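You operate a simulated robot arm through the tools that you are given. There is no shell and no other tool.

Carry out the task below with a simulated robot arm. There is one attempt and no reset: what you move stays moved.

TASK
Feed a ring and a sleeve from their tubes into the steel tray.
Fine: slide each pusher fully forward and back, once; lay both flat in the small steel tray.

The check looks at the end state, three seconds after you hand in, the way a careful person would. Anything else that was tipped, shoved, dropped, spilled or broken makes it a failure.

THE ROBOT
A 6-joint arm with a two-finger parallel gripper, fixed in place. Base frame: the origin is at the foot of the arm, x ahead of it, y to its left, z up; the work surface is at about z = 860. Lengths are in mm, angles in degrees, forces in N, time in s.
With the tool pointing down near the work surface it reaches from about 300 to 660 mm from the base axis. Its first joint turns from -115.0 to 115.0 degrees. Payload 3.43 kg.
The TCP is the grasp point between the finger pads, 34 mm short of the fingertips. In the tool frame z runs along the fingers and y along their closing line. Largest opening 128 mm; finger width 24, thickness 12; the body of the gripper, 48 by 130 mm, starts 96 mm behind the TCP.
Orientation is that of the tool frame in the base frame, as a unit quaternion [x, y, z, w]. With the fingers straight down and closing along the base's y, the tool's x points along the base's -x, its y along +y and its z along -z.

THE INTERFACE
- The arm moves only by the tool step_arm. Its argument "motion" is one flat list of numbers, 7 for each row, row after row: the shift along the tool's x, y, z in mm, then the turn, a rotation vector about the tool's x, y, z in degrees, then the gripper command, from -1 (shut) to 1 (fully open), values between in proportion. In form: [tx, ty, tz, ax, ay, az, fingers, tx, ty, tz, ax, ay, az, fingers, ...]. A call has 1 to 20 rows; each row is the pose to reach, as a shift and turn from the pose commanded when the call began, along the tool's axes at that moment. Each row takes 0.2 s and may step no farther than 50 mm and 8.6 degrees from the row before; otherwise, or with a gripper value out of range, the whole call is refused. Where a pose cannot be reached the arm comes as near as it can. A force on the tool above 90 N (or 10 N above the force at the start of the call, whichever is more), or a blocked arm, ends the call early, and 0.2 s more pass. The fingers move at their own pace (about 153 mm/s each) and stop on an object; they squeeze with about 40 N. The grip force told is the motor's: it shows also when the fingers shut on nothing. Time passes only in rows, and 0.2 s behind the last, so rows that repeat a pose let the fingers close. It gives the time, the measured TCP pose, the force on the tool (base axes), the opening and the grip force at its end, in the units of the frame above (readings bear some noise), with the torque about the TCP (base axes, N m) and any sound that the robot's microphone picked up.
- Cameras (640 x 400 px; columns grow to the right, rows downward): "scene" is fixed at [49.8, 502.2, 1610.7]; the picture's right is [-0.89, -0.46, 0.00], its down [-0.27, 0.52, -0.81] and it looks along [0.37, -0.72, -0.58] (base axes); focal length 334 px, centre (320, 200). "wrist" rides on the gripper at [76, -11, -160] in the tool frame; the picture's right is [0.15, 0.99, 0.00], its down [-0.88, 0.13, -0.46] and it looks along [-0.45, 0.07, 0.89] (tool axes); focal length 234 px, centre (320, 200). There is no depth. A picture from a camera that has moved, and an enlarged one, comes with that camera's place and axes in the base frame and with its lens.
- camera(camera): a new picture of that camera. The clock stands still meanwhile.
- move_column(by): slides the trunk up (or, below 0, down) by that many mm; the arm rides with it, the base frame stays. It gives what a move gives, with no picture.
- zoom(camera, box): a new picture of the part [left, top, right, bottom] of that camera's present view, enlarged. The clock stands still meanwhile.
- close_job(): hands the job in; it is judged then, once.

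Places have to be worked out from the pictures, the camera data and where the tool is seen. Open the gripper and draw the arm clear of the work before you hand the job in, unless the task says otherwise.

The tools are called after "Request:" by a JSON object that holds its "method" and its "body". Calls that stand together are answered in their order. step_arm: Moves the arm, as the interface text tells. Its arguments: {"type":"object","properties":{"motion":{"type":"array","items":{"type":"number"}}},"required":["motion"]} The other tools are called the same way: move_column (by) slides the trunk up or down; camera (camera) takes a picture; zoom (camera, box) takes an enlarged picture of a part of a camera's view; close_job () hands the job in.

At the start:

```text
t: 0.0
position: [369.5, -244.6, 1177.3]
tcp_rot: [-0.001, 1.0, 0.0, 0.0]
wrist_force: [0.3, 0.3, -0.1]
ft_torque: [-0.02, -0.01, 0.01]
finger_gap: 128.1
grip_force: 0.1
trunk travel left (down, up): [-900.0, 90.0]
```

scene: 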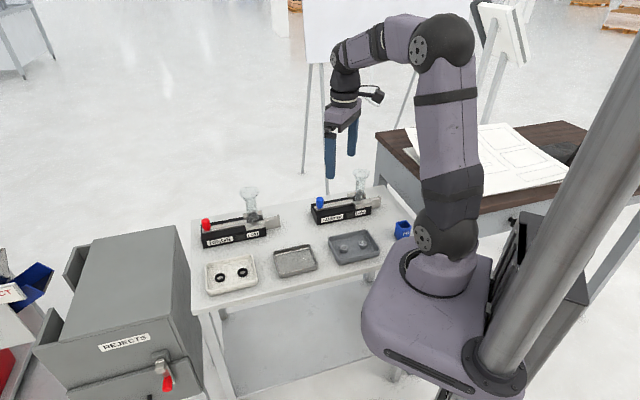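
wrist: 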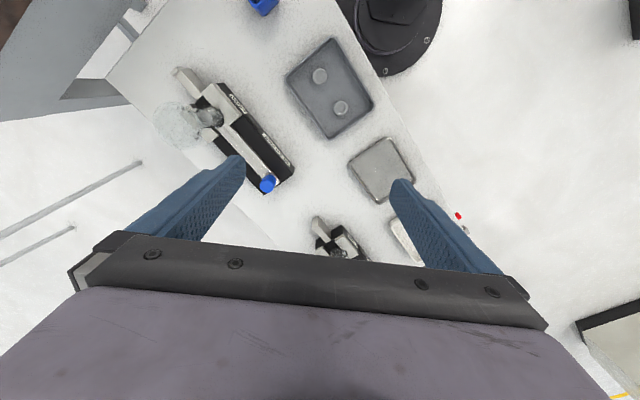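

I start by looking closely at the table from the scene camera: two feeders (red and blue knobs), three trays.

Request:
{"method": "zoom", "body": {"camera": "scene", "box": [190, 170, 310, 245]}}

Request:
{"method": "zoom", "body": {"camera": "scene", "box": [300, 160, 420, 235]}}

Request:
{"method": "zoom", "body": {"camera": "scene", "box": [190, 220, 310, 295]}}

Request:
{"method": "zoom", "body": {"camera": "scene", "box": [300, 210, 420, 285]}}

Request:
{"method": "zoom", "body": {"camera": "wrist", "box": [150, 30, 310, 210]}}

```text
5.33 times, centred on (250, 208) of scene
camera zoom: at [49.8, 502.2, 1610.7], right [-0.89, -0.46, 0.0], down [-0.27, 0.52, -0.81], along [0.37, -0.72, -0.58], focal length 1779 px, centre (693, 160)
```

zoom: 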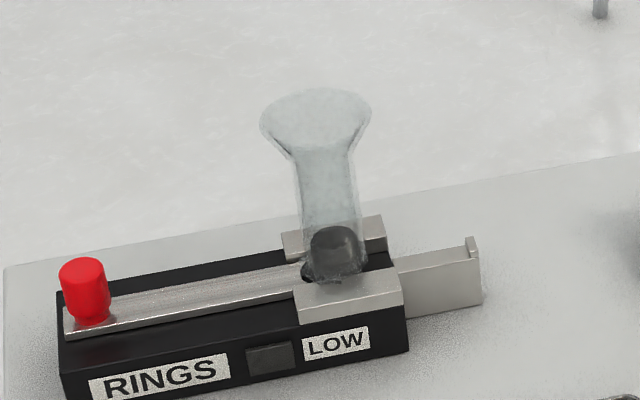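

```text
5.33 times, centred on (360, 198) of scene
camera zoom: at [49.8, 502.2, 1610.7], right [-0.89, -0.46, 0.0], down [-0.27, 0.52, -0.81], along [0.37, -0.72, -0.58], focal length 1779 px, centre (107, 213)
```

zoom: 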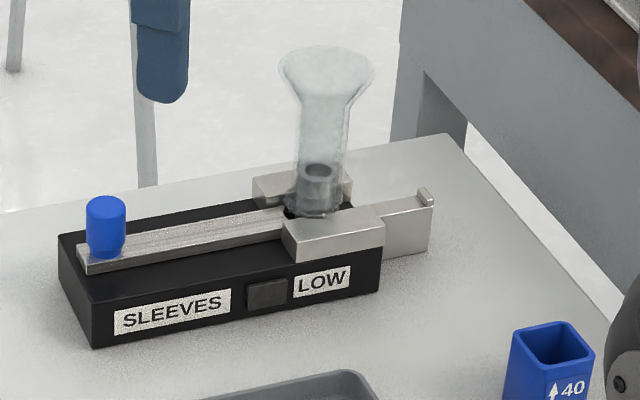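

```text
5.33 times, centred on (250, 258) of scene
camera zoom: at [49.8, 502.2, 1610.7], right [-0.89, -0.46, 0.0], down [-0.27, 0.52, -0.81], along [0.37, -0.72, -0.58], focal length 1779 px, centre (693, -107)
```

zoom: 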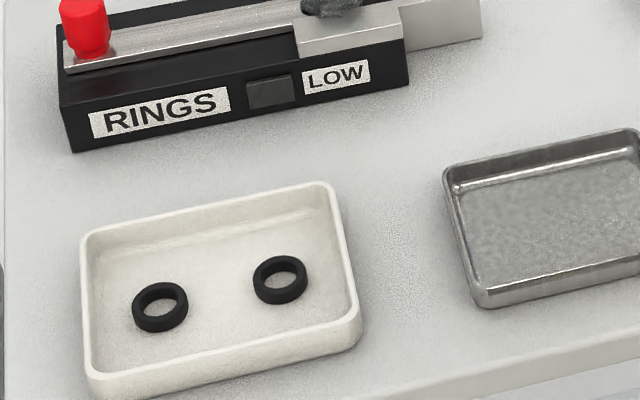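

```text
5.33 times, centred on (360, 248) of scene
camera zoom: at [49.8, 502.2, 1610.7], right [-0.89, -0.46, 0.0], down [-0.27, 0.52, -0.81], along [0.37, -0.72, -0.58], focal length 1779 px, centre (107, -53)
```

zoom: 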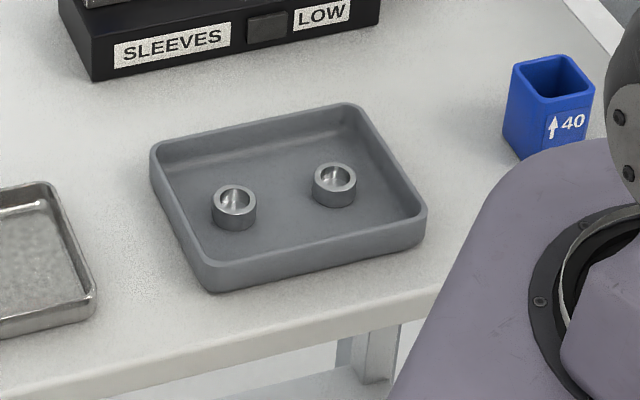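

```text
2.22 times, centred on (230, 120) of wrist
camera zoom: at [294.2, -255.7, 1337.0], right [-0.15, 0.99, 0.0], down [0.88, 0.13, 0.46], along [0.45, 0.07, -0.89], focal length 520 px, centre (520, 378)
```

zoom: 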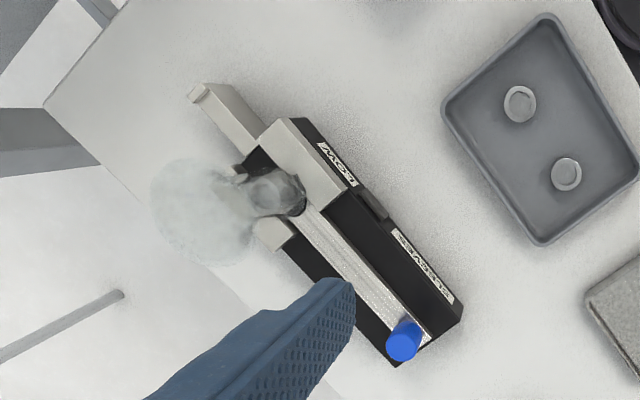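

The sleeve knob triangulates to about (477, -323, 944), and the ring knob to about (734, -45), which is far out. I'll move the wrist camera over the ring feeder, staying high, to see the mechanism from above.

Request:
{"method": "step_arm", "body": {"motion": [-34, 21, 13, 0, 0, 0, 1, -68, 42, 26, 0, 0, 0, 1, -102, 63, 40, 0, 0, 0, 1, -136, 84, 54, 0, 0, 0, 1, -170, 105, 67, 0, 0, 0, 1, -170, 105, 67, 0, 0, 0, 1]}}

Request:
{"method": "camera", "body": {"camera": "wrist"}}

Request:
{"method": "camera", "body": {"camera": "scene"}}

```text
t: 1.4
position: [539.5, -138.0, 1112.5]
tcp_rot: [0.0, 1.0, 0.0, 0.0]
wrist_force: [0.6, 0.1, 0.1]
ft_torque: [0.0, -0.06, -0.03]
finger_gap: 128.0
grip_force: 0.1
trunk travel left (down, up): [-900.0, 90.0]
```

```text
taken
camera wrist: at [464.7, -149.8, 1271.2], right [-0.15, 0.99, 0.0], down [0.88, 0.13, 0.46], along [0.45, 0.07, -0.89], focal length 234 px, centre (320, 200)
```

wrist: 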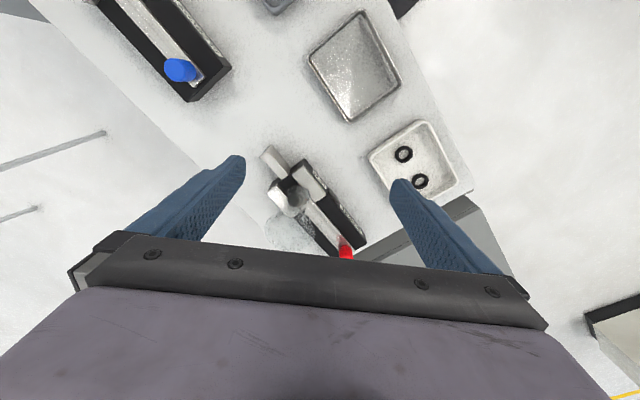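

```text
taken
```

scene: 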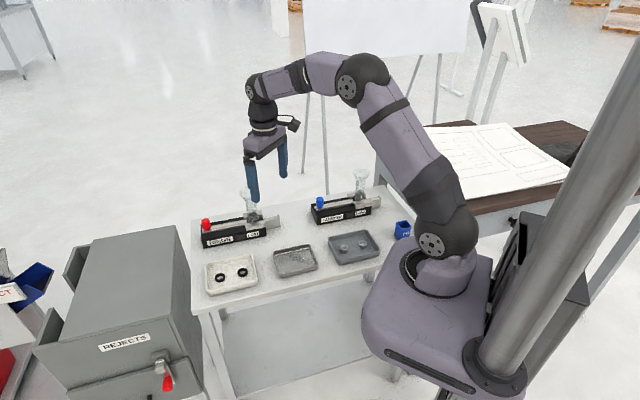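

The ring feeder now shows between the fingers. I'll zoom in on it and on the steel tray.

Request:
{"method": "zoom", "body": {"camera": "wrist", "box": [240, 130, 400, 270]}}

Request:
{"method": "zoom", "body": {"camera": "wrist", "box": [280, 0, 480, 190]}}

```text
2.86 times, centred on (320, 200) of wrist
camera zoom: at [464.7, -149.8, 1271.2], right [-0.15, 0.99, 0.0], down [0.88, 0.13, 0.46], along [0.45, 0.07, -0.89], focal length 669 px, centre (320, 200)
```

zoom: 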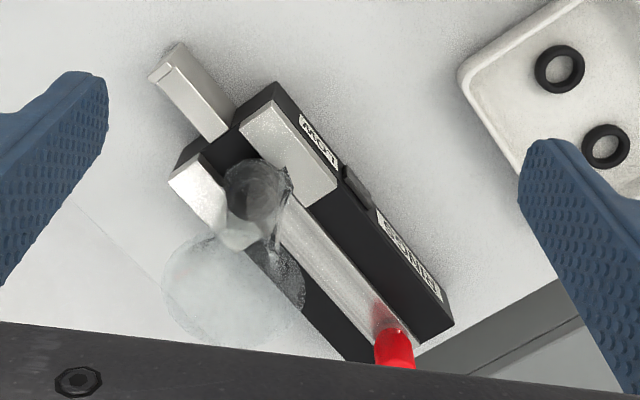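

```text
2.11 times, centred on (380, 95) of wrist
camera zoom: at [464.7, -149.8, 1271.2], right [-0.15, 0.99, 0.0], down [0.88, 0.13, 0.46], along [0.45, 0.07, -0.89], focal length 493 px, centre (194, 421)
```

zoom: 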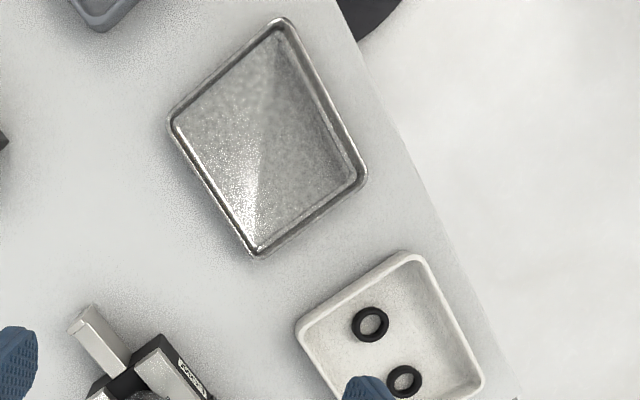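

The steel tray's outer corners work out to a centre near (445, -99), with the long side at about 45.7° to base x, and the feeders lie along the same direction. I'll go above the blue knob at z≈1100 and yaw -45° so the closing line is square to the slide.

Request:
{"method": "step_arm", "body": {"motion": [10, -31, 2, 0, 0, -7.5, 1, 20, -62, 4, 0, 0, -15, 1, 31, -93, 6, 0, 0, -22.5, 1, 41, -124, 8, 0, 0, -30, 1, 52, -155, 10, 0, 0, -37.5, 1, 62, -185, 12, 0, 0, -45, 1, 62, -185, 12, 0, 0, -45, 1]}}

Request:
{"method": "camera", "body": {"camera": "wrist"}}

Request:
{"method": "camera", "body": {"camera": "scene"}}

```text
t: 3.0
position: [477.3, -323.9, 1099.4]
tcp_rot: [-0.384, 0.923, 0.001, 0.0]
wrist_force: [-0.4, 0.2, -0.6]
ft_torque: [0.02, 0.0, 0.01]
finger_gap: 127.9
grip_force: 0.0
trunk travel left (down, up): [-900.0, 90.0]
```

```text
taken
camera wrist: at [433.2, -386.0, 1258.9], right [-0.8, 0.59, 0.0], down [0.53, 0.72, 0.46], along [0.27, 0.37, -0.89], focal length 234 px, centre (320, 200)
```

wrist: 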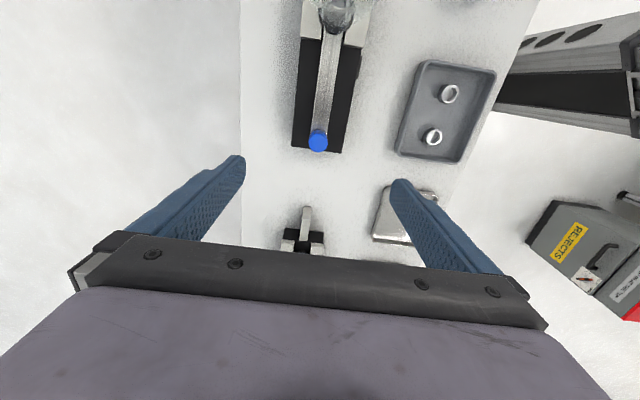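

```text
taken
```

scene: 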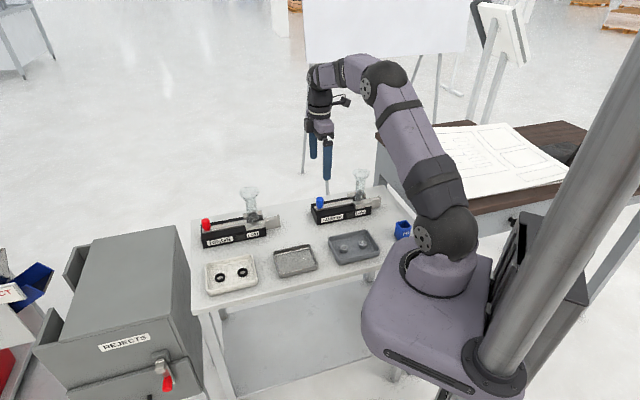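

The blue knob appears directly ahead. I'll zoom in on both views to refine the knob and slot geometry.

Request:
{"method": "zoom", "body": {"camera": "wrist", "box": [260, 0, 400, 170]}}

Request:
{"method": "zoom", "body": {"camera": "wrist", "box": [250, 180, 390, 260]}}

Request:
{"method": "zoom", "body": {"camera": "scene", "box": [300, 160, 420, 235]}}

```text
2.35 times, centred on (330, 85) of wrist
camera zoom: at [433.2, -386.0, 1258.9], right [-0.8, 0.59, 0.0], down [0.53, 0.72, 0.46], along [0.27, 0.37, -0.89], focal length 551 px, centre (296, 471)
```

zoom: 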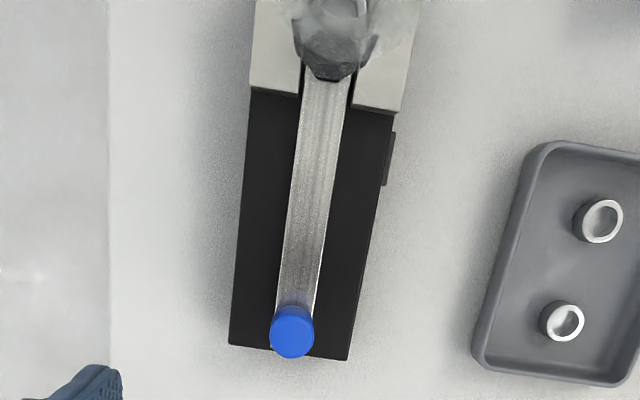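

```text
4.57 times, centred on (320, 220) of wrist
camera zoom: at [433.2, -386.0, 1258.9], right [-0.8, 0.59, 0.0], down [0.53, 0.72, 0.46], along [0.27, 0.37, -0.89], focal length 1070 px, centre (320, 109)
```

zoom: 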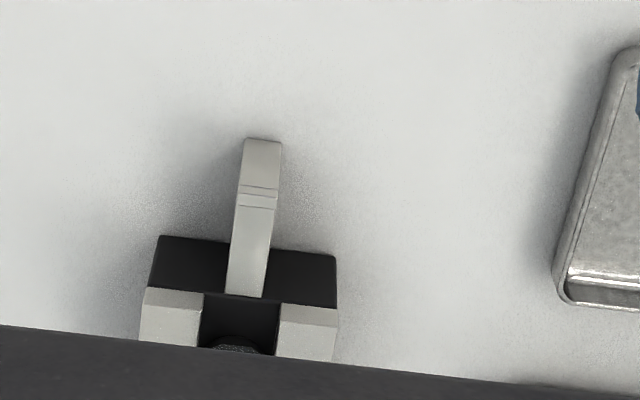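

```text
5.33 times, centred on (360, 198) of scene
camera zoom: at [49.8, 502.2, 1610.7], right [-0.89, -0.46, 0.0], down [-0.27, 0.52, -0.81], along [0.37, -0.72, -0.58], focal length 1779 px, centre (107, 213)
```

zoom: 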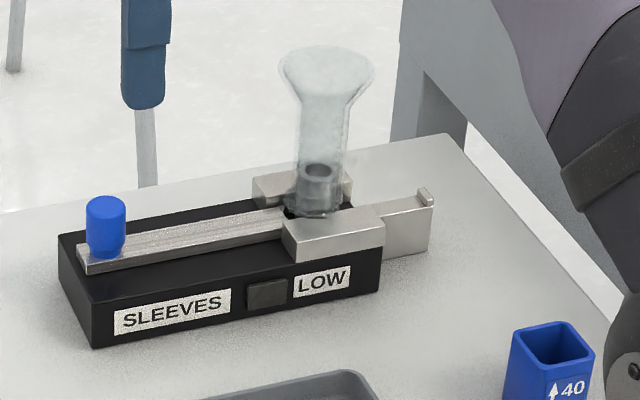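

The knob top works out to about (478, -327.5, 947) and the slide top to about z=914. I'll correct the few millimetres of offset, narrow the fingers to about 64 mm, and descend to hover just above the knob to check alignment.

Request:
{"method": "step_arm", "body": {"motion": [1, -1.5, 30, 0, 0, 0, 0.3, 2, -3, 60, 0, 0, 0, 0, 2, -3, 85, 0, 0, 0, 0, 2, -3, 104, 0, 0, 0, 0, 2, -3, 104, 0, 0, 0, 0]}}

Request:
{"method": "camera", "body": {"camera": "wrist"}}

Request:
{"method": "zoom", "body": {"camera": "scene", "box": [280, 150, 400, 225]}}

```text
t: 4.2
position: [479.1, -326.4, 995.7]
tcp_rot: [-0.383, 0.924, 0.0, 0.0]
wrist_force: [0.3, 0.0, 0.5]
ft_torque: [-0.01, -0.01, 0.03]
finger_gap: 63.8
grip_force: 0.0
trunk travel left (down, up): [-900.0, 90.0]
```

```text
taken
camera wrist: at [434.1, -388.5, 1154.7], right [-0.8, 0.6, 0.0], down [0.53, 0.71, 0.46], along [0.27, 0.37, -0.89], focal length 234 px, centre (320, 200)
```

wrist: 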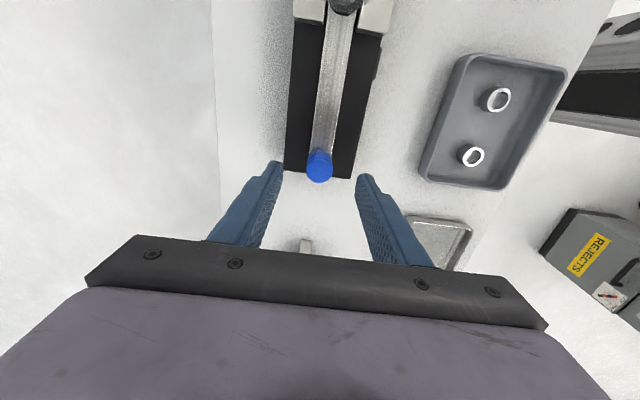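

```text
5.33 times, centred on (340, 188) of scene
camera zoom: at [49.8, 502.2, 1610.7], right [-0.89, -0.46, 0.0], down [-0.27, 0.52, -0.81], along [0.37, -0.72, -0.58], focal length 1779 px, centre (213, 267)
```

zoom: 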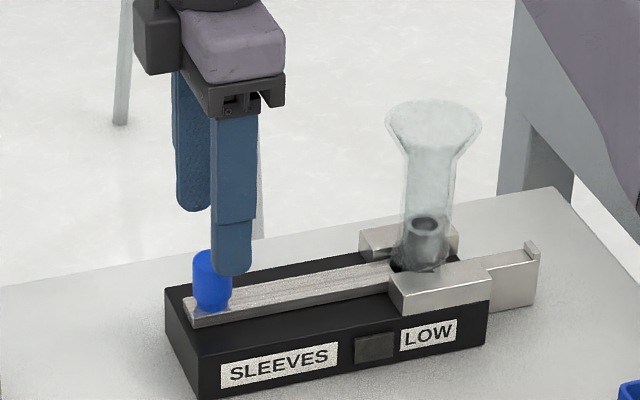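

Request:
{"method": "zoom", "body": {"camera": "wrist", "box": [260, 110, 380, 200]}}

```text
4.44 times, centred on (320, 155) of wrist
camera zoom: at [434.1, -388.5, 1154.7], right [-0.8, 0.6, 0.0], down [0.53, 0.71, 0.46], along [0.27, 0.37, -0.89], focal length 1041 px, centre (320, 400)
```

zoom: 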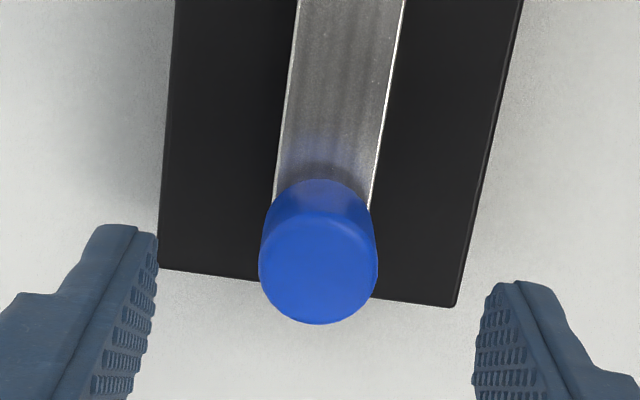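

The knob (about 25 mm diameter) sits centred between the fingers, about 2 mm toward tool +x. I'll descend 40 mm to put the tips just above the slide, then close on the knob.

Request:
{"method": "step_arm", "body": {"motion": [1.5, 0, 15, 0, 0, 0, 0, 1.5, 0, 30, 0, 0, 0, 0, 1.5, 0, 40, 0, 0, 0, 0, 1.5, 0, 40, 0, 0, 0, 0]}}

Request:
{"method": "zoom", "body": {"camera": "scene", "box": [280, 150, 400, 225]}}

```text
t: 5.2
position: [477.2, -328.2, 954.1]
tcp_rot: [-0.383, 0.924, 0.0, 0.0]
wrist_force: [-0.3, -0.1, 0.0]
ft_torque: [-0.01, 0.0, 0.0]
finger_gap: 64.3
grip_force: 0.1
trunk travel left (down, up): [-900.0, 90.0]
```

```text
5.33 times, centred on (340, 188) of scene
camera zoom: at [49.8, 502.2, 1610.7], right [-0.89, -0.46, 0.0], down [-0.27, 0.52, -0.81], along [0.37, -0.72, -0.58], focal length 1779 px, centre (213, 267)
```

zoom: 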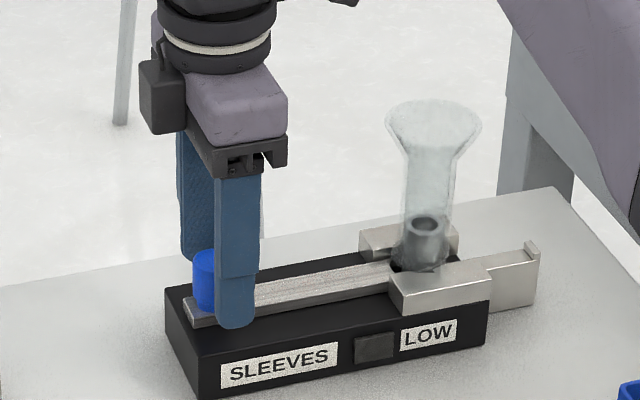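

The tips are clear of the slide and straddle the knob. Now I close the gripper on it.

Request:
{"method": "step_arm", "body": {"motion": [0, 0, 0, 0, 0, 0, -0.4, 0, 0, 0, 0, 0, 0, -0.8, 0, 0, 0, 0, 0, 0, -1, 0, 0, 0, 0, 0, 0, -1]}}

Request:
{"method": "zoom", "body": {"camera": "scene", "box": [280, 150, 400, 225]}}

```text
t: 6.2
position: [477.5, -328.0, 952.9]
tcp_rot: [-0.382, 0.924, 0.0, 0.0]
wrist_force: [1.9, -1.2, 0.7]
ft_torque: [0.28, 0.34, -0.01]
finger_gap: 25.4
grip_force: 44.9
trunk travel left (down, up): [-900.0, 90.0]
```

```text
5.33 times, centred on (340, 188) of scene
camera zoom: at [49.8, 502.2, 1610.7], right [-0.89, -0.46, 0.0], down [-0.27, 0.52, -0.81], along [0.37, -0.72, -0.58], focal length 1779 px, centre (213, 267)
```

zoom: 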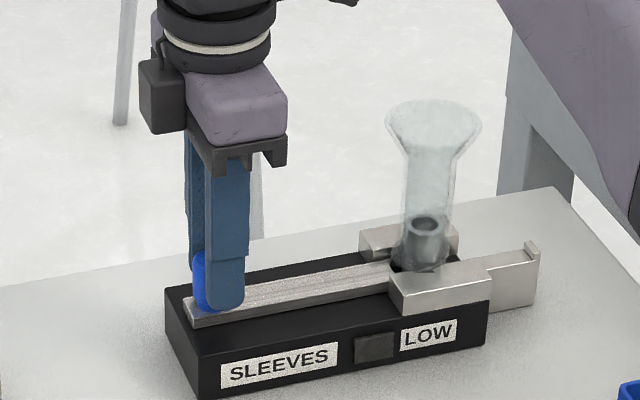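

Gripped at 25.4 mm with almost no side load. I'll drag forward along tool +x slowly, 20 mm first, and check the forces.

Request:
{"method": "step_arm", "body": {"motion": [4, 0, 0, 0, 0, 0, -1, 8, 0, 0, 0, 0, 0, -1, 12, 0, 0, 0, 0, 0, -1, 16, 0, 0, 0, 0, 0, -1, 20, 0, 0, 0, 0, 0, -1]}}

Request:
{"method": "zoom", "body": {"camera": "scene", "box": [280, 150, 400, 225]}}

```text
t: 7.4
position: [463.0, -342.6, 954.2]
tcp_rot: [-0.383, 0.924, 0.0, -0.001]
wrist_force: [-1.0, 2.2, -4.1]
ft_torque: [-0.34, -0.79, 0.02]
finger_gap: 25.6
grip_force: 44.8
trunk travel left (down, up): [-900.0, 90.0]
```

```text
5.33 times, centred on (340, 188) of scene
camera zoom: at [49.8, 502.2, 1610.7], right [-0.89, -0.46, 0.0], down [-0.27, 0.52, -0.81], along [0.37, -0.72, -0.58], focal length 1779 px, centre (213, 267)
```

zoom: 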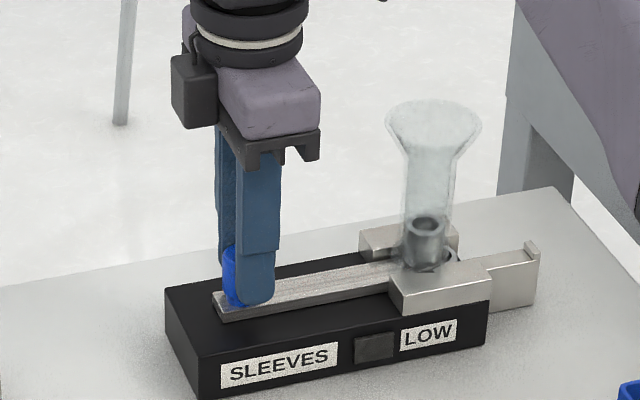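

The slide follows freely with low force. Another 20 mm forward.

Request:
{"method": "step_arm", "body": {"motion": [4, 0, 0, 0, 0, 0, -1, 8, 0, 0, 0, 0, 0, -1, 12, 0, 0, 0, 0, 0, -1, 16, 0, 0, 0, 0, 0, -1, 20, 0, 0, 0, 0, 0, -1]}}

Request:
{"method": "zoom", "body": {"camera": "scene", "box": [280, 150, 400, 225]}}

```text
t: 8.6
position: [448.1, -357.2, 953.7]
tcp_rot: [-0.382, 0.924, -0.001, 0.001]
wrist_force: [-0.5, 1.5, -3.2]
ft_torque: [-0.41, -0.46, 0.01]
finger_gap: 25.4
grip_force: 44.8
trunk travel left (down, up): [-900.0, 90.0]
```

```text
5.33 times, centred on (340, 188) of scene
camera zoom: at [49.8, 502.2, 1610.7], right [-0.89, -0.46, 0.0], down [-0.27, 0.52, -0.81], along [0.37, -0.72, -0.58], focal length 1779 px, centre (213, 267)
```

zoom: 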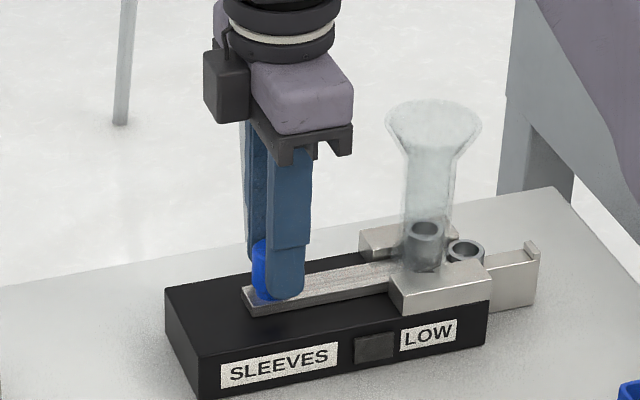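

A sleeve is emerging from under the tube toward the rail. I continue forward in finer steps, watching for the end stop.

Request:
{"method": "step_arm", "body": {"motion": [3, 0, 0, 0, 0, 0, -1, 6, 0, 0, 0, 0, 0, -1, 9, 0, 0, 0, 0, 0, -1, 12, 0, 0, 0, 0, 0, -1]}}

Request:
{"method": "zoom", "body": {"camera": "scene", "box": [280, 150, 400, 225]}}

```text
t: 9.6
position: [440.6, -365.9, 955.1]
tcp_rot: [-0.382, 0.924, 0.0, 0.0]
wrist_force: [0.2, 0.7, -3.6]
ft_torque: [-0.39, -0.29, -0.02]
finger_gap: 25.6
grip_force: 44.6
trunk travel left (down, up): [-900.0, 90.0]
```

```text
5.33 times, centred on (340, 188) of scene
camera zoom: at [49.8, 502.2, 1610.7], right [-0.89, -0.46, 0.0], down [-0.27, 0.52, -0.81], along [0.37, -0.72, -0.58], focal length 1779 px, centre (213, 267)
```

zoom: 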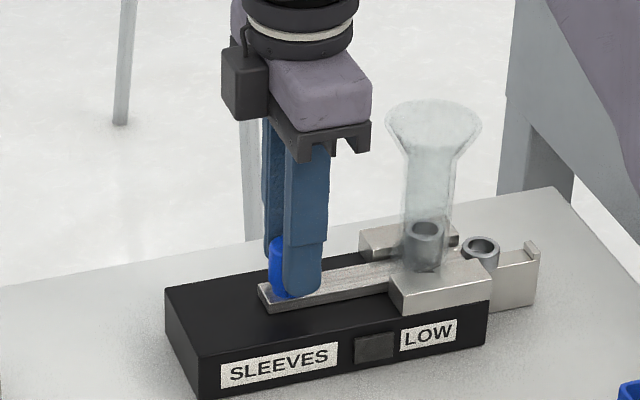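

Request:
{"method": "step_arm", "body": {"motion": [3, 0, 0, 0, 0, 0, -1, 6, 0, 0, 0, 0, 0, -1, 9, 0, 0, 0, 0, 0, -1]}}

Request:
{"method": "zoom", "body": {"camera": "scene", "box": [280, 150, 400, 225]}}

```text
t: 10.4
position: [433.7, -371.1, 954.4]
tcp_rot: [-0.383, 0.924, 0.001, 0.0]
wrist_force: [-1.4, 2.1, -5.2]
ft_torque: [-0.37, -0.57, 0.1]
finger_gap: 25.5
grip_force: 44.2
trunk travel left (down, up): [-900.0, 90.0]
```

```text
5.33 times, centred on (340, 188) of scene
camera zoom: at [49.8, 502.2, 1610.7], right [-0.89, -0.46, 0.0], down [-0.27, 0.52, -0.81], along [0.37, -0.72, -0.58], focal length 1779 px, centre (213, 267)
```

zoom: 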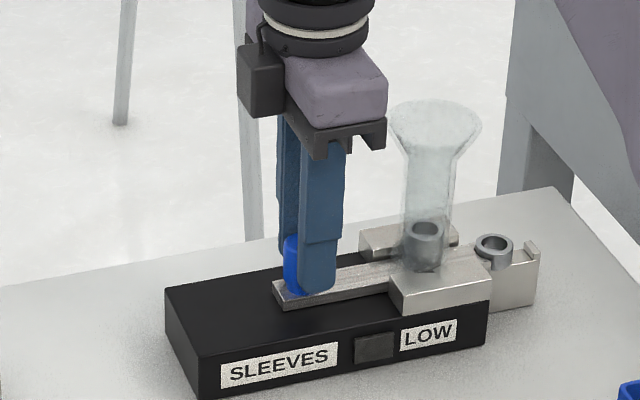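

The sleeve is on the rail with a few millimetres left before the lip. I continue with small steps.

Request:
{"method": "step_arm", "body": {"motion": [2, 0, 0, 0, 0, 0, -1, 4, 0, 0, 0, 0, 0, -1, 5, 0, 0, 0, 0, 0, -1]}}

Request:
{"method": "zoom", "body": {"camera": "scene", "box": [320, 170, 400, 220]}}

```text
t: 11.2
position: [430.2, -374.5, 954.5]
tcp_rot: [-0.382, 0.924, 0.0, 0.0]
wrist_force: [-0.5, 0.7, -8.4]
ft_torque: [-0.39, -0.44, -0.04]
finger_gap: 25.5
grip_force: 44.9
trunk travel left (down, up): [-900.0, 90.0]
```

```text
8.00 times, centred on (360, 195) of scene
camera zoom: at [49.8, 502.2, 1610.7], right [-0.89, -0.46, 0.0], down [-0.27, 0.52, -0.81], along [0.37, -0.72, -0.58], focal length 2668 px, centre (0, 240)
```

zoom: 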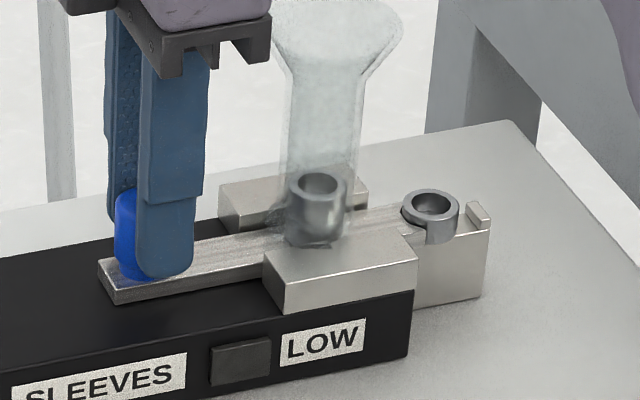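

Request:
{"method": "step_arm", "body": {"motion": [2, 0, 0, 0, 0, 0, -1, 4, 0, 0, 0, 0, 0, -1]}}

Request:
{"method": "zoom", "body": {"camera": "scene", "box": [320, 170, 400, 220]}}

```text
t: 11.8
position: [427.6, -378.4, 953.7]
tcp_rot: [-0.383, 0.924, 0.0, 0.0]
wrist_force: [-0.5, -0.6, -9.2]
ft_torque: [-0.41, -0.56, 0.01]
finger_gap: 25.5
grip_force: 45.1
trunk travel left (down, up): [-900.0, 90.0]
```

```text
8.00 times, centred on (360, 195) of scene
camera zoom: at [49.8, 502.2, 1610.7], right [-0.89, -0.46, 0.0], down [-0.27, 0.52, -0.81], along [0.37, -0.72, -0.58], focal length 2668 px, centre (0, 240)
```

zoom: 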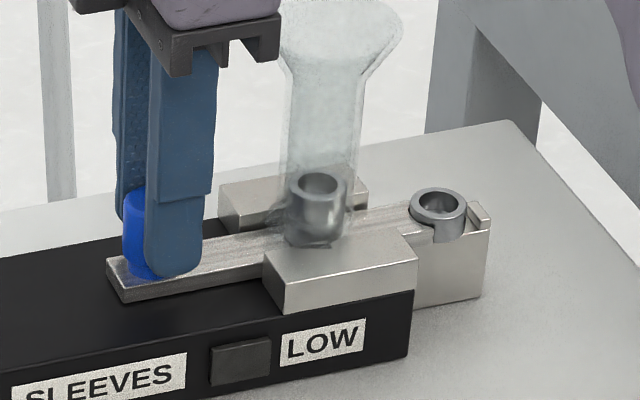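

Request:
{"method": "step_arm", "body": {"motion": [1, 0, 0, 0, 0, 0, -1, 2, 0, 0, 0, 0, 0, -1]}}

Request:
{"method": "zoom", "body": {"camera": "scene", "box": [320, 170, 400, 220]}}

```text
t: 12.4
position: [426.8, -377.9, 952.0]
tcp_rot: [-0.383, 0.924, 0.0, 0.001]
wrist_force: [3.7, 5.0, -5.8]
ft_torque: [-0.8, -0.17, -0.03]
finger_gap: 25.3
grip_force: 45.3
trunk travel left (down, up): [-900.0, 90.0]
```

```text
8.00 times, centred on (360, 195) of scene
camera zoom: at [49.8, 502.2, 1610.7], right [-0.89, -0.46, 0.0], down [-0.27, 0.52, -0.81], along [0.37, -0.72, -0.58], focal length 2668 px, centre (0, 240)
```

zoom: 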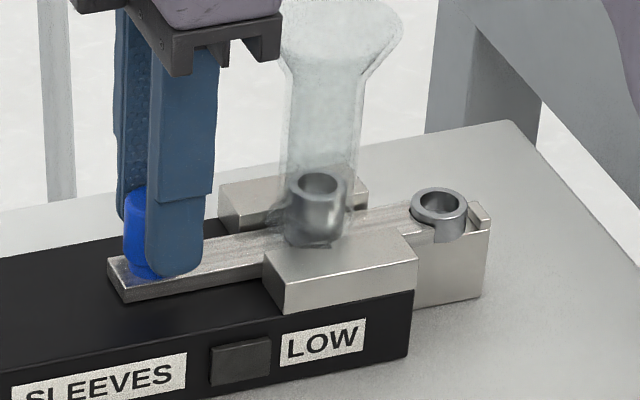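

A resisting force of about 6 N has appeared after about 70 mm of travel, likely the end stop. I'll press 2 mm further to confirm that it stiffens.

Request:
{"method": "step_arm", "body": {"motion": [1, 0, 0, 0, 0, 0, -1, 2, 0, 0, 0, 0, 0, -1]}}

Request:
{"method": "zoom", "body": {"camera": "scene", "box": [320, 170, 400, 220]}}

```text
t: 13.0
position: [427.1, -378.4, 954.7]
tcp_rot: [-0.383, 0.924, -0.001, 0.0]
wrist_force: [12.2, 12.4, -5.3]
ft_torque: [-0.4, -0.56, 0.07]
finger_gap: 25.5
grip_force: 45.0
trunk travel left (down, up): [-900.0, 90.0]
```

```text
8.00 times, centred on (360, 195) of scene
camera zoom: at [49.8, 502.2, 1610.7], right [-0.89, -0.46, 0.0], down [-0.27, 0.52, -0.81], along [0.37, -0.72, -0.58], focal length 2668 px, centre (0, 240)
```

zoom: 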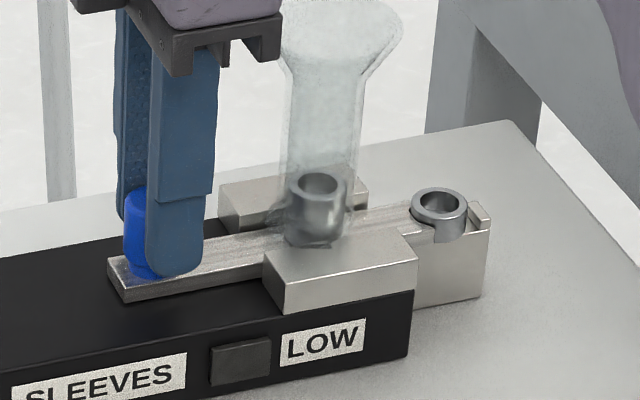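

The force rose to 17 N with no motion, so this is the forward stop. Now I drag the pusher back, first 30 mm, watching the fed sleeve stay on the rail.

Request:
{"method": "step_arm", "body": {"motion": [-4, 0, 0, 0, 0, 0, -1, -8, 0, 0, 0, 0, 0, -1, -12, 0, 0, 0, 0, 0, -1, -16, 0, 0, 0, 0, 0, -1, -20, 0, 0, 0, 0, 0, -1, -25, 0, 0, 0, 0, 0, -1, -30, 0, 0, 0, 0, 0, -1]}}

Request:
{"method": "zoom", "body": {"camera": "scene", "box": [310, 165, 406, 225]}}

```text
t: 14.6
position: [445.0, -359.8, 954.5]
tcp_rot: [-0.383, 0.924, 0.0, 0.0]
wrist_force: [2.8, -2.8, -3.0]
ft_torque: [-0.43, 1.32, 0.14]
finger_gap: 25.7
grip_force: 45.1
trunk travel left (down, up): [-900.0, 90.0]
```

```text
6.67 times, centred on (358, 195) of scene
camera zoom: at [49.8, 502.2, 1610.7], right [-0.89, -0.46, 0.0], down [-0.27, 0.52, -0.81], along [0.37, -0.72, -0.58], focal length 2224 px, centre (67, 233)
```

zoom: 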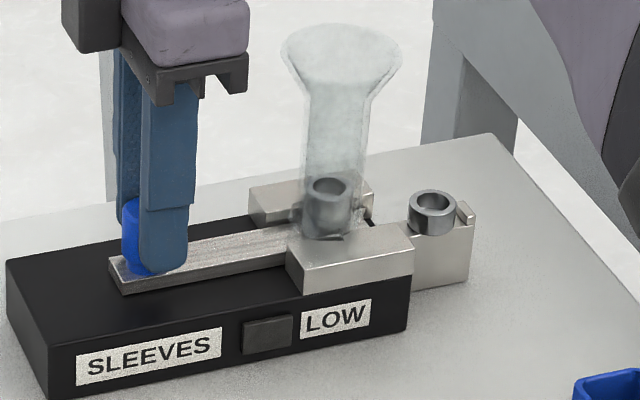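

The sleeve stays upright on the rail against the lip. I continue back toward the start, 40 mm more.

Request:
{"method": "step_arm", "body": {"motion": [-5, 0, 0, 0, 0, 0, -1, -10, 0, 0, 0, 0, 0, -1, -15, 0, 0, 0, 0, 0, -1, -20, 0, 0, 0, 0, 0, -1, -25, 0, 0, 0, 0, 0, -1, -30, 0, 0, 0, 0, 0, -1, -34, 0, 0, 0, 0, 0, -1, -38, 0, 0, 0, 0, 0, -1, -41, 0, 0, 0, 0, 0, -1]}}

Request:
{"method": "zoom", "body": {"camera": "scene", "box": [310, 165, 406, 225]}}

```text
t: 16.6
position: [475.2, -330.2, 954.5]
tcp_rot: [-0.383, 0.924, 0.0, 0.0]
wrist_force: [0.1, -0.4, -9.2]
ft_torque: [-0.31, -0.68, -0.09]
finger_gap: 25.7
grip_force: 45.0
trunk travel left (down, up): [-900.0, 90.0]
```

```text
6.67 times, centred on (358, 195) of scene
camera zoom: at [49.8, 502.2, 1610.7], right [-0.89, -0.46, 0.0], down [-0.27, 0.52, -0.81], along [0.37, -0.72, -0.58], focal length 2224 px, centre (67, 233)
```

zoom: 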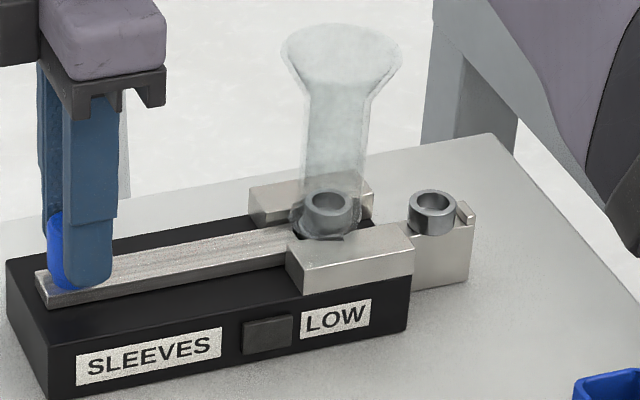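

The next sleeve has dropped into the slot, so only the last few millimetres back are left. I creep back in 2 mm steps until I feel the rear stop.

Request:
{"method": "step_arm", "body": {"motion": [-1.5, 0, 0, 0, 0, 0, -1, -3, 0, 0, 0, 0, 0, -1]}}

Request:
{"method": "step_arm", "body": {"motion": [-1, 0, 0, 0, 0, 0, -1, -2, 0, 0, 0, 0, 0, -1]}}

Request:
{"method": "zoom", "body": {"camera": "scene", "box": [310, 165, 406, 225]}}

```text
t: 17.2
position: [477.4, -328.2, 953.4]
tcp_rot: [-0.382, 0.924, 0.001, 0.0]
wrist_force: [-0.2, 1.8, -10.4]
ft_torque: [-0.23, -0.88, 0.04]
finger_gap: 25.6
grip_force: 44.9
trunk travel left (down, up): [-900.0, 90.0]
```

```text
t: 17.8
position: [478.0, -328.6, 954.6]
tcp_rot: [-0.383, 0.924, 0.0, 0.0]
wrist_force: [-4.6, -1.7, -11.9]
ft_torque: [0.11, -0.86, 0.09]
finger_gap: 25.2
grip_force: 45.5
trunk travel left (down, up): [-900.0, 90.0]
```

```text
6.67 times, centred on (358, 195) of scene
camera zoom: at [49.8, 502.2, 1610.7], right [-0.89, -0.46, 0.0], down [-0.27, 0.52, -0.81], along [0.37, -0.72, -0.58], focal length 2224 px, centre (67, 233)
```

zoom: 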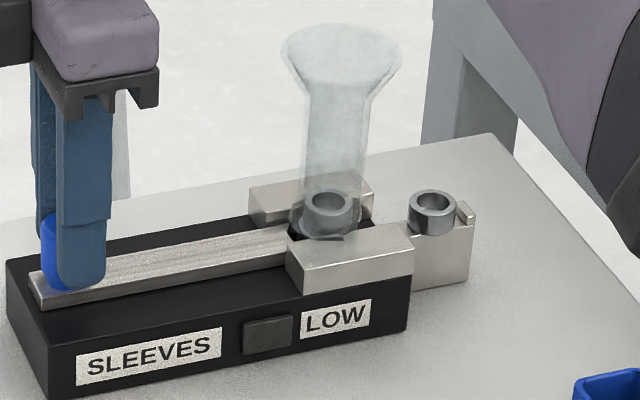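

Request:
{"method": "step_arm", "body": {"motion": [-1.5, 0, 0, 0, 0, 0, -1, -1.5, 0, 0, 0, 0, 0, -1]}}

```text
t: 18.4
position: [477.7, -327.5, 954.3]
tcp_rot: [-0.382, 0.924, 0.001, -0.002]
wrist_force: [-9.8, -7.6, -13.3]
ft_torque: [-0.73, -0.26, -0.08]
finger_gap: 25.4
grip_force: 45.4
trunk travel left (down, up): [-900.0, 90.0]
```

The rear stop is confirmed, with force up to 12 N and no motion. I'll unload, open, and lift straight up clear of the knob.

Request:
{"method": "step_arm", "body": {"motion": [2, 0, 0, 0, 0, 0, -1, 2, 0, 0, 0, 0, 0, -0.2, 2, 0, 0, 0, 0, 0, 0, 2, 0, 0, 0, 0, 0, 0]}}

Request:
{"method": "step_arm", "body": {"motion": [0, 0, -25, 0, 0, 0, 0, 0, 0, -60, 0, 0, 0, 0, 0, 0, -100, 0, 0, 0, 0, 0, 0, -140, 0, 0, 0, 0, 0, 0, -140, 0, 0, 0, 0]}}

Request:
{"method": "zoom", "body": {"camera": "scene", "box": [300, 160, 420, 235]}}

Request:
{"method": "camera", "body": {"camera": "wrist"}}

```text
t: 19.4
position: [478.4, -327.4, 955.3]
tcp_rot: [-0.382, 0.924, 0.0, 0.0]
wrist_force: [0.1, 0.2, 0.1]
ft_torque: [0.0, -0.01, -0.01]
finger_gap: 63.7
grip_force: 0.1
trunk travel left (down, up): [-900.0, 90.0]
```

```text
t: 20.6
position: [475.8, -329.4, 1094.3]
tcp_rot: [-0.383, 0.924, 0.0, 0.0]
wrist_force: [-0.3, 0.6, 0.2]
ft_torque: [0.0, 0.03, 0.03]
finger_gap: 64.1
grip_force: 0.0
trunk travel left (down, up): [-900.0, 90.0]
```

```text
5.33 times, centred on (360, 198) of scene
camera zoom: at [49.8, 502.2, 1610.7], right [-0.89, -0.46, 0.0], down [-0.27, 0.52, -0.81], along [0.37, -0.72, -0.58], focal length 1779 px, centre (107, 213)
```

zoom: 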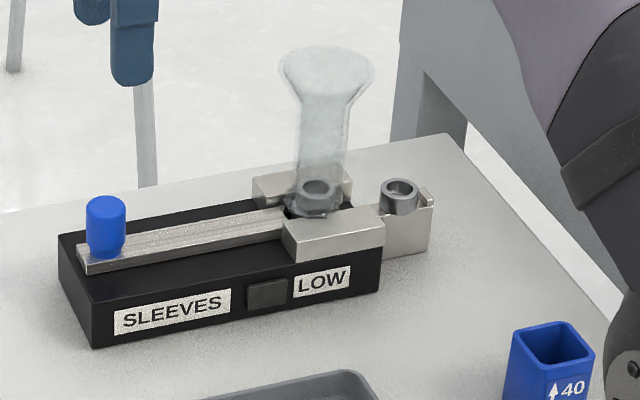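

```text
taken
camera wrist: at [430.8, -390.2, 1254.0], right [-0.8, 0.6, 0.0], down [0.53, 0.71, 0.46], along [0.27, 0.37, -0.89], focal length 234 px, centre (320, 200)
```

wrist: 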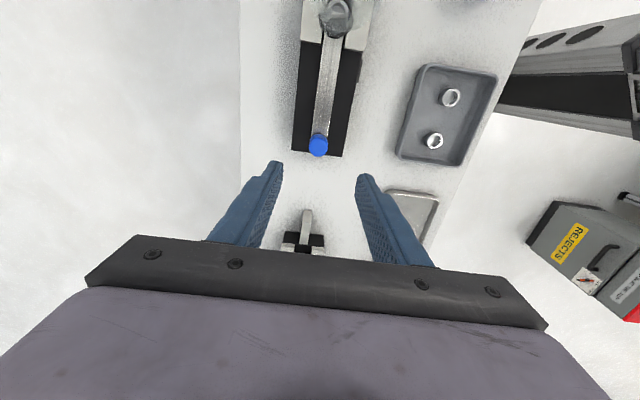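

The sleeve stands on the rail, the knob is back where it started, and the next sleeve is in the slot. I move along the feeder above the funnel (tips about 60 mm over its rim) to look down at the fed sleeve.

Request:
{"method": "step_arm", "body": {"motion": [0, 0, -18, 0, 0, 0, 0, 0, 0, -36, 0, 0, 0, 0, 40, 0, -36, 0, 0, 0, 0, 80, 0, -36, 0, 0, 0, 0, 120, 0, -36, 0, 0, 0, 0, 160, 0, -36, 0, 0, 0, 0, 160, 0, -36, 0, 0, 0, 0]}}

Request:
{"method": "camera", "body": {"camera": "wrist"}}

Request:
{"method": "zoom", "body": {"camera": "wrist", "box": [260, 20, 400, 160]}}

Request:
{"method": "camera", "body": {"camera": "scene"}}

```text
t: 22.2
position: [365.3, -441.6, 1129.8]
tcp_rot: [-0.383, 0.924, 0.001, 0.0]
wrist_force: [0.5, -0.4, -0.3]
ft_torque: [0.0, 0.03, 0.01]
finger_gap: 63.9
grip_force: 0.0
trunk travel left (down, up): [-900.0, 90.0]
```

```text
taken
camera wrist: at [320.2, -503.9, 1289.4], right [-0.8, 0.6, 0.0], down [0.53, 0.71, 0.46], along [0.27, 0.37, -0.89], focal length 234 px, centre (320, 200)
```

wrist: 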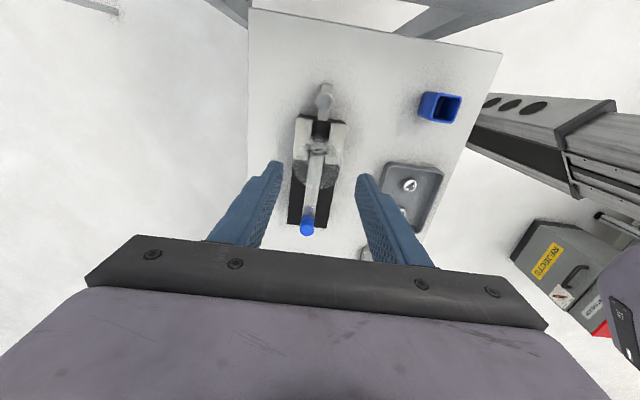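

```text
2.86 times, centred on (330, 90) of wrist
camera zoom: at [320.2, -503.9, 1289.4], right [-0.8, 0.6, 0.0], down [0.53, 0.71, 0.46], along [0.27, 0.37, -0.89], focal length 669 px, centre (291, 514)
```

zoom: 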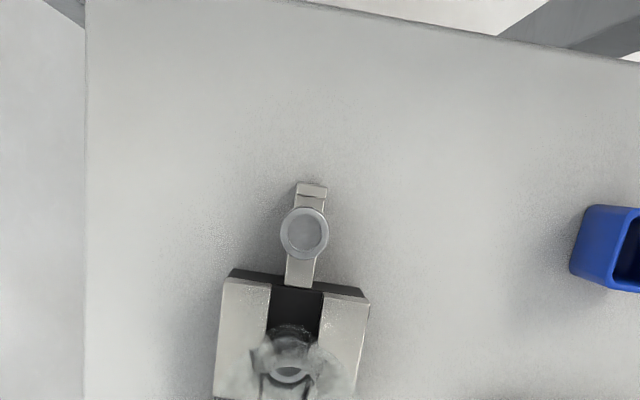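

```text
taken
```

scene: 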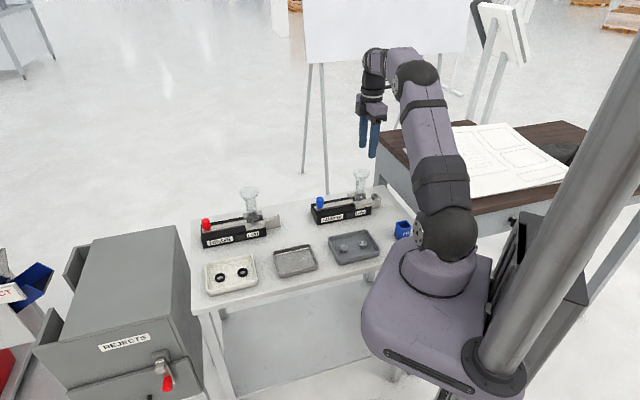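

Both views agree: the sleeve is at about (330, -476), top z≈916. Before descending next to the funnel I check the gripper's side profile, since a box sticks out on its -x side.

Request:
{"method": "zoom", "body": {"camera": "scene", "box": [330, 60, 426, 220]}}

```text
2.50 times, centred on (378, 140) of scene
camera zoom: at [49.8, 502.2, 1610.7], right [-0.89, -0.46, 0.0], down [-0.27, 0.52, -0.81], along [0.37, -0.72, -0.58], focal length 834 px, centre (175, 350)
```

zoom: 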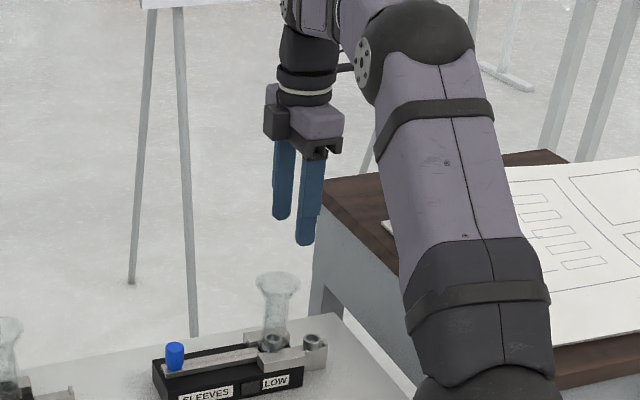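

The box reaches about 47 mm toward the funnel and would come close to its rim, so I'll tilt the tool 15° about its closing axis, leaning the body away from the tube, and descend partway over the sleeve.

Request:
{"method": "step_arm", "body": {"motion": [28, 0, 0, 0, -5, 0, 0, 56.4, 0, 0, 0, -10, 0, 0, 56.4, 0, 20, 0, -15, 0, 0, 56.4, 0, 60, 0, -15, 0, 0, 56.4, 0, 100, 0, -15, 0, 0, 56.4, 0, 135, 0, -15, 0, 0, 56.4, 0, 135, 0, -15, 0, 0]}}

Request:
{"method": "zoom", "body": {"camera": "scene", "box": [310, 120, 422, 220]}}

Request:
{"method": "camera", "body": {"camera": "wrist"}}

```text
t: 23.8
position: [323.9, -484.2, 995.0]
tcp_rot: [-0.38, 0.916, 0.051, 0.121]
wrist_force: [-0.1, -0.7, 0.6]
ft_torque: [-0.02, 0.0, -0.02]
finger_gap: 63.9
grip_force: 0.1
trunk travel left (down, up): [-900.0, 90.0]
```

```text
4.00 times, centred on (366, 170) of scene
camera zoom: at [49.8, 502.2, 1610.7], right [-0.89, -0.46, 0.0], down [-0.27, 0.52, -0.81], along [0.37, -0.72, -0.58], focal length 1334 px, centre (136, 320)
```

zoom: 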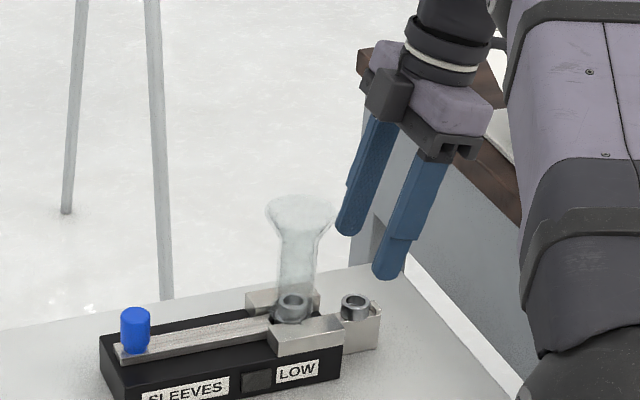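

```text
taken
camera wrist: at [251.1, -574.0, 1130.1], right [-0.8, 0.6, -0.04], down [0.43, 0.61, 0.67], along [0.42, 0.52, -0.74], focal length 234 px, centre (320, 200)
```

wrist: 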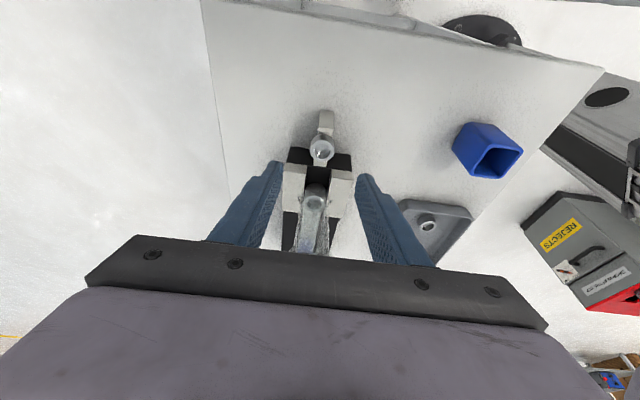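

The tilt leaves the funnel well clear, and the sleeve projects where predicted, centred between the fingers. I descend the remaining 59 mm along base z so the tips straddle the sleeve.

Request:
{"method": "step_arm", "body": {"motion": [3.9, 0, 14.5, 0, 0, 0, 0, 7.8, 0, 29, 0, 0, 0, 0, 11.6, 0, 43.5, 0, 0, 0, 0, 15.3, 0, 57, 0, 0, 0, 0, 15.3, 0, 57, 0, 0, 0, 0]}}

Request:
{"method": "zoom", "body": {"camera": "scene", "box": [330, 150, 410, 220]}}

Request:
{"method": "zoom", "body": {"camera": "wrist", "box": [250, 120, 390, 220]}}

```text
t: 25.0
position: [324.2, -481.6, 937.1]
tcp_rot: [-0.379, 0.916, 0.05, 0.12]
wrist_force: [0.7, -0.8, -0.1]
ft_torque: [-0.01, 0.02, 0.02]
finger_gap: 63.8
grip_force: 0.0
trunk travel left (down, up): [-900.0, 90.0]
```

```text
5.71 times, centred on (370, 185) of scene
camera zoom: at [49.8, 502.2, 1610.7], right [-0.89, -0.46, 0.0], down [-0.27, 0.52, -0.81], along [0.37, -0.72, -0.58], focal length 1906 px, centre (34, 286)
```

zoom: 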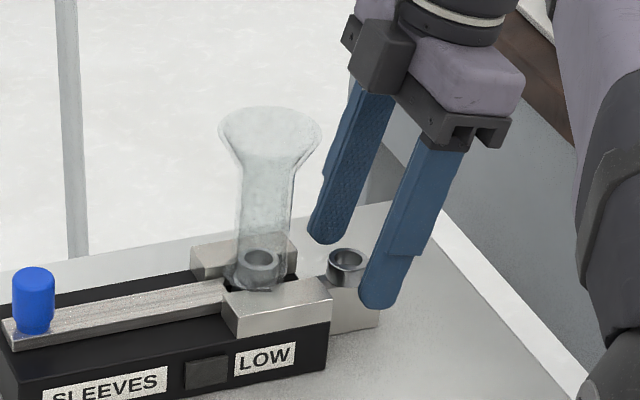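

```text
4.00 times, centred on (320, 170) of wrist
camera zoom: at [252.2, -571.0, 1071.2], right [-0.8, 0.6, -0.04], down [0.43, 0.61, 0.67], along [0.42, 0.52, -0.74], focal length 937 px, centre (320, 320)
```

zoom: 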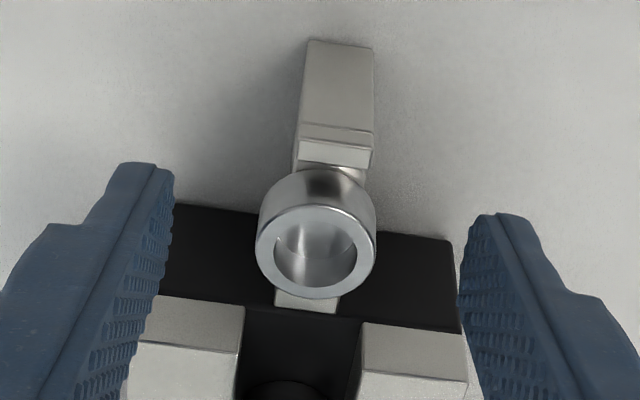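

The sleeve is centred between the pads in both directions. I close on it.

Request:
{"method": "step_arm", "body": {"motion": [0, 0, 0, 0, 0, 0, -0.3, 0, 0, 0, 0, 0, 0, -0.5, 0, 0, 0, 0, 0, 0, -0.8, 0, 0, 0, 0, 0, 0, -1, 0, 0, 0, 0, 0, 0, -1]}}

Request:
{"method": "zoom", "body": {"camera": "scene", "box": [330, 150, 410, 220]}}

Request:
{"method": "zoom", "body": {"camera": "wrist", "box": [250, 120, 390, 220]}}

```text
t: 26.2
position: [324.2, -481.6, 937.8]
tcp_rot: [-0.38, 0.916, 0.05, 0.121]
wrist_force: [0.1, 0.1, 0.3]
ft_torque: [0.0, 0.0, 0.01]
finger_gap: 23.9
grip_force: 40.3
trunk travel left (down, up): [-900.0, 90.0]
```

```text
5.71 times, centred on (370, 185) of scene
camera zoom: at [49.8, 502.2, 1610.7], right [-0.89, -0.46, 0.0], down [-0.27, 0.52, -0.81], along [0.37, -0.72, -0.58], focal length 1906 px, centre (34, 286)
```

zoom: 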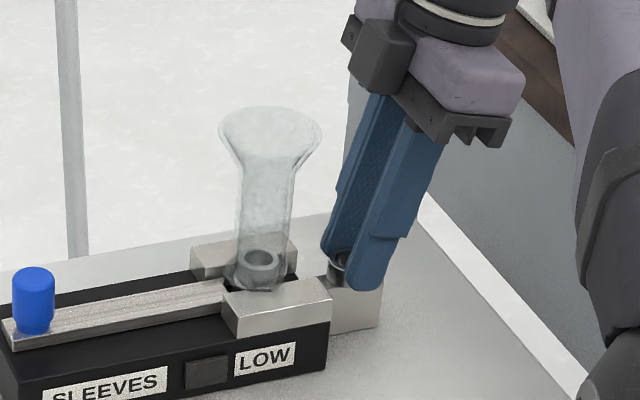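

```text
4.00 times, centred on (320, 170) of wrist
camera zoom: at [252.2, -571.1, 1071.3], right [-0.8, 0.6, -0.04], down [0.43, 0.61, 0.67], along [0.42, 0.52, -0.74], focal length 937 px, centre (320, 320)
```

zoom: 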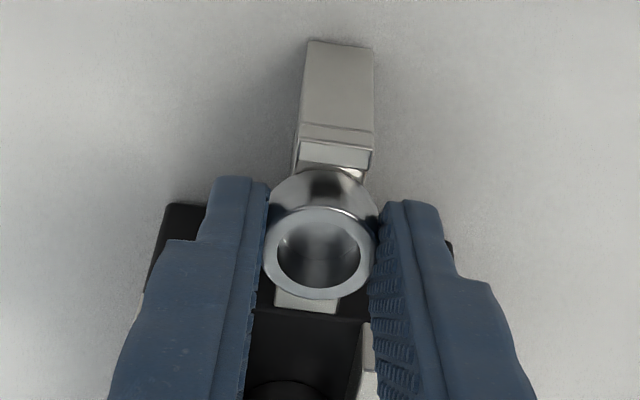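

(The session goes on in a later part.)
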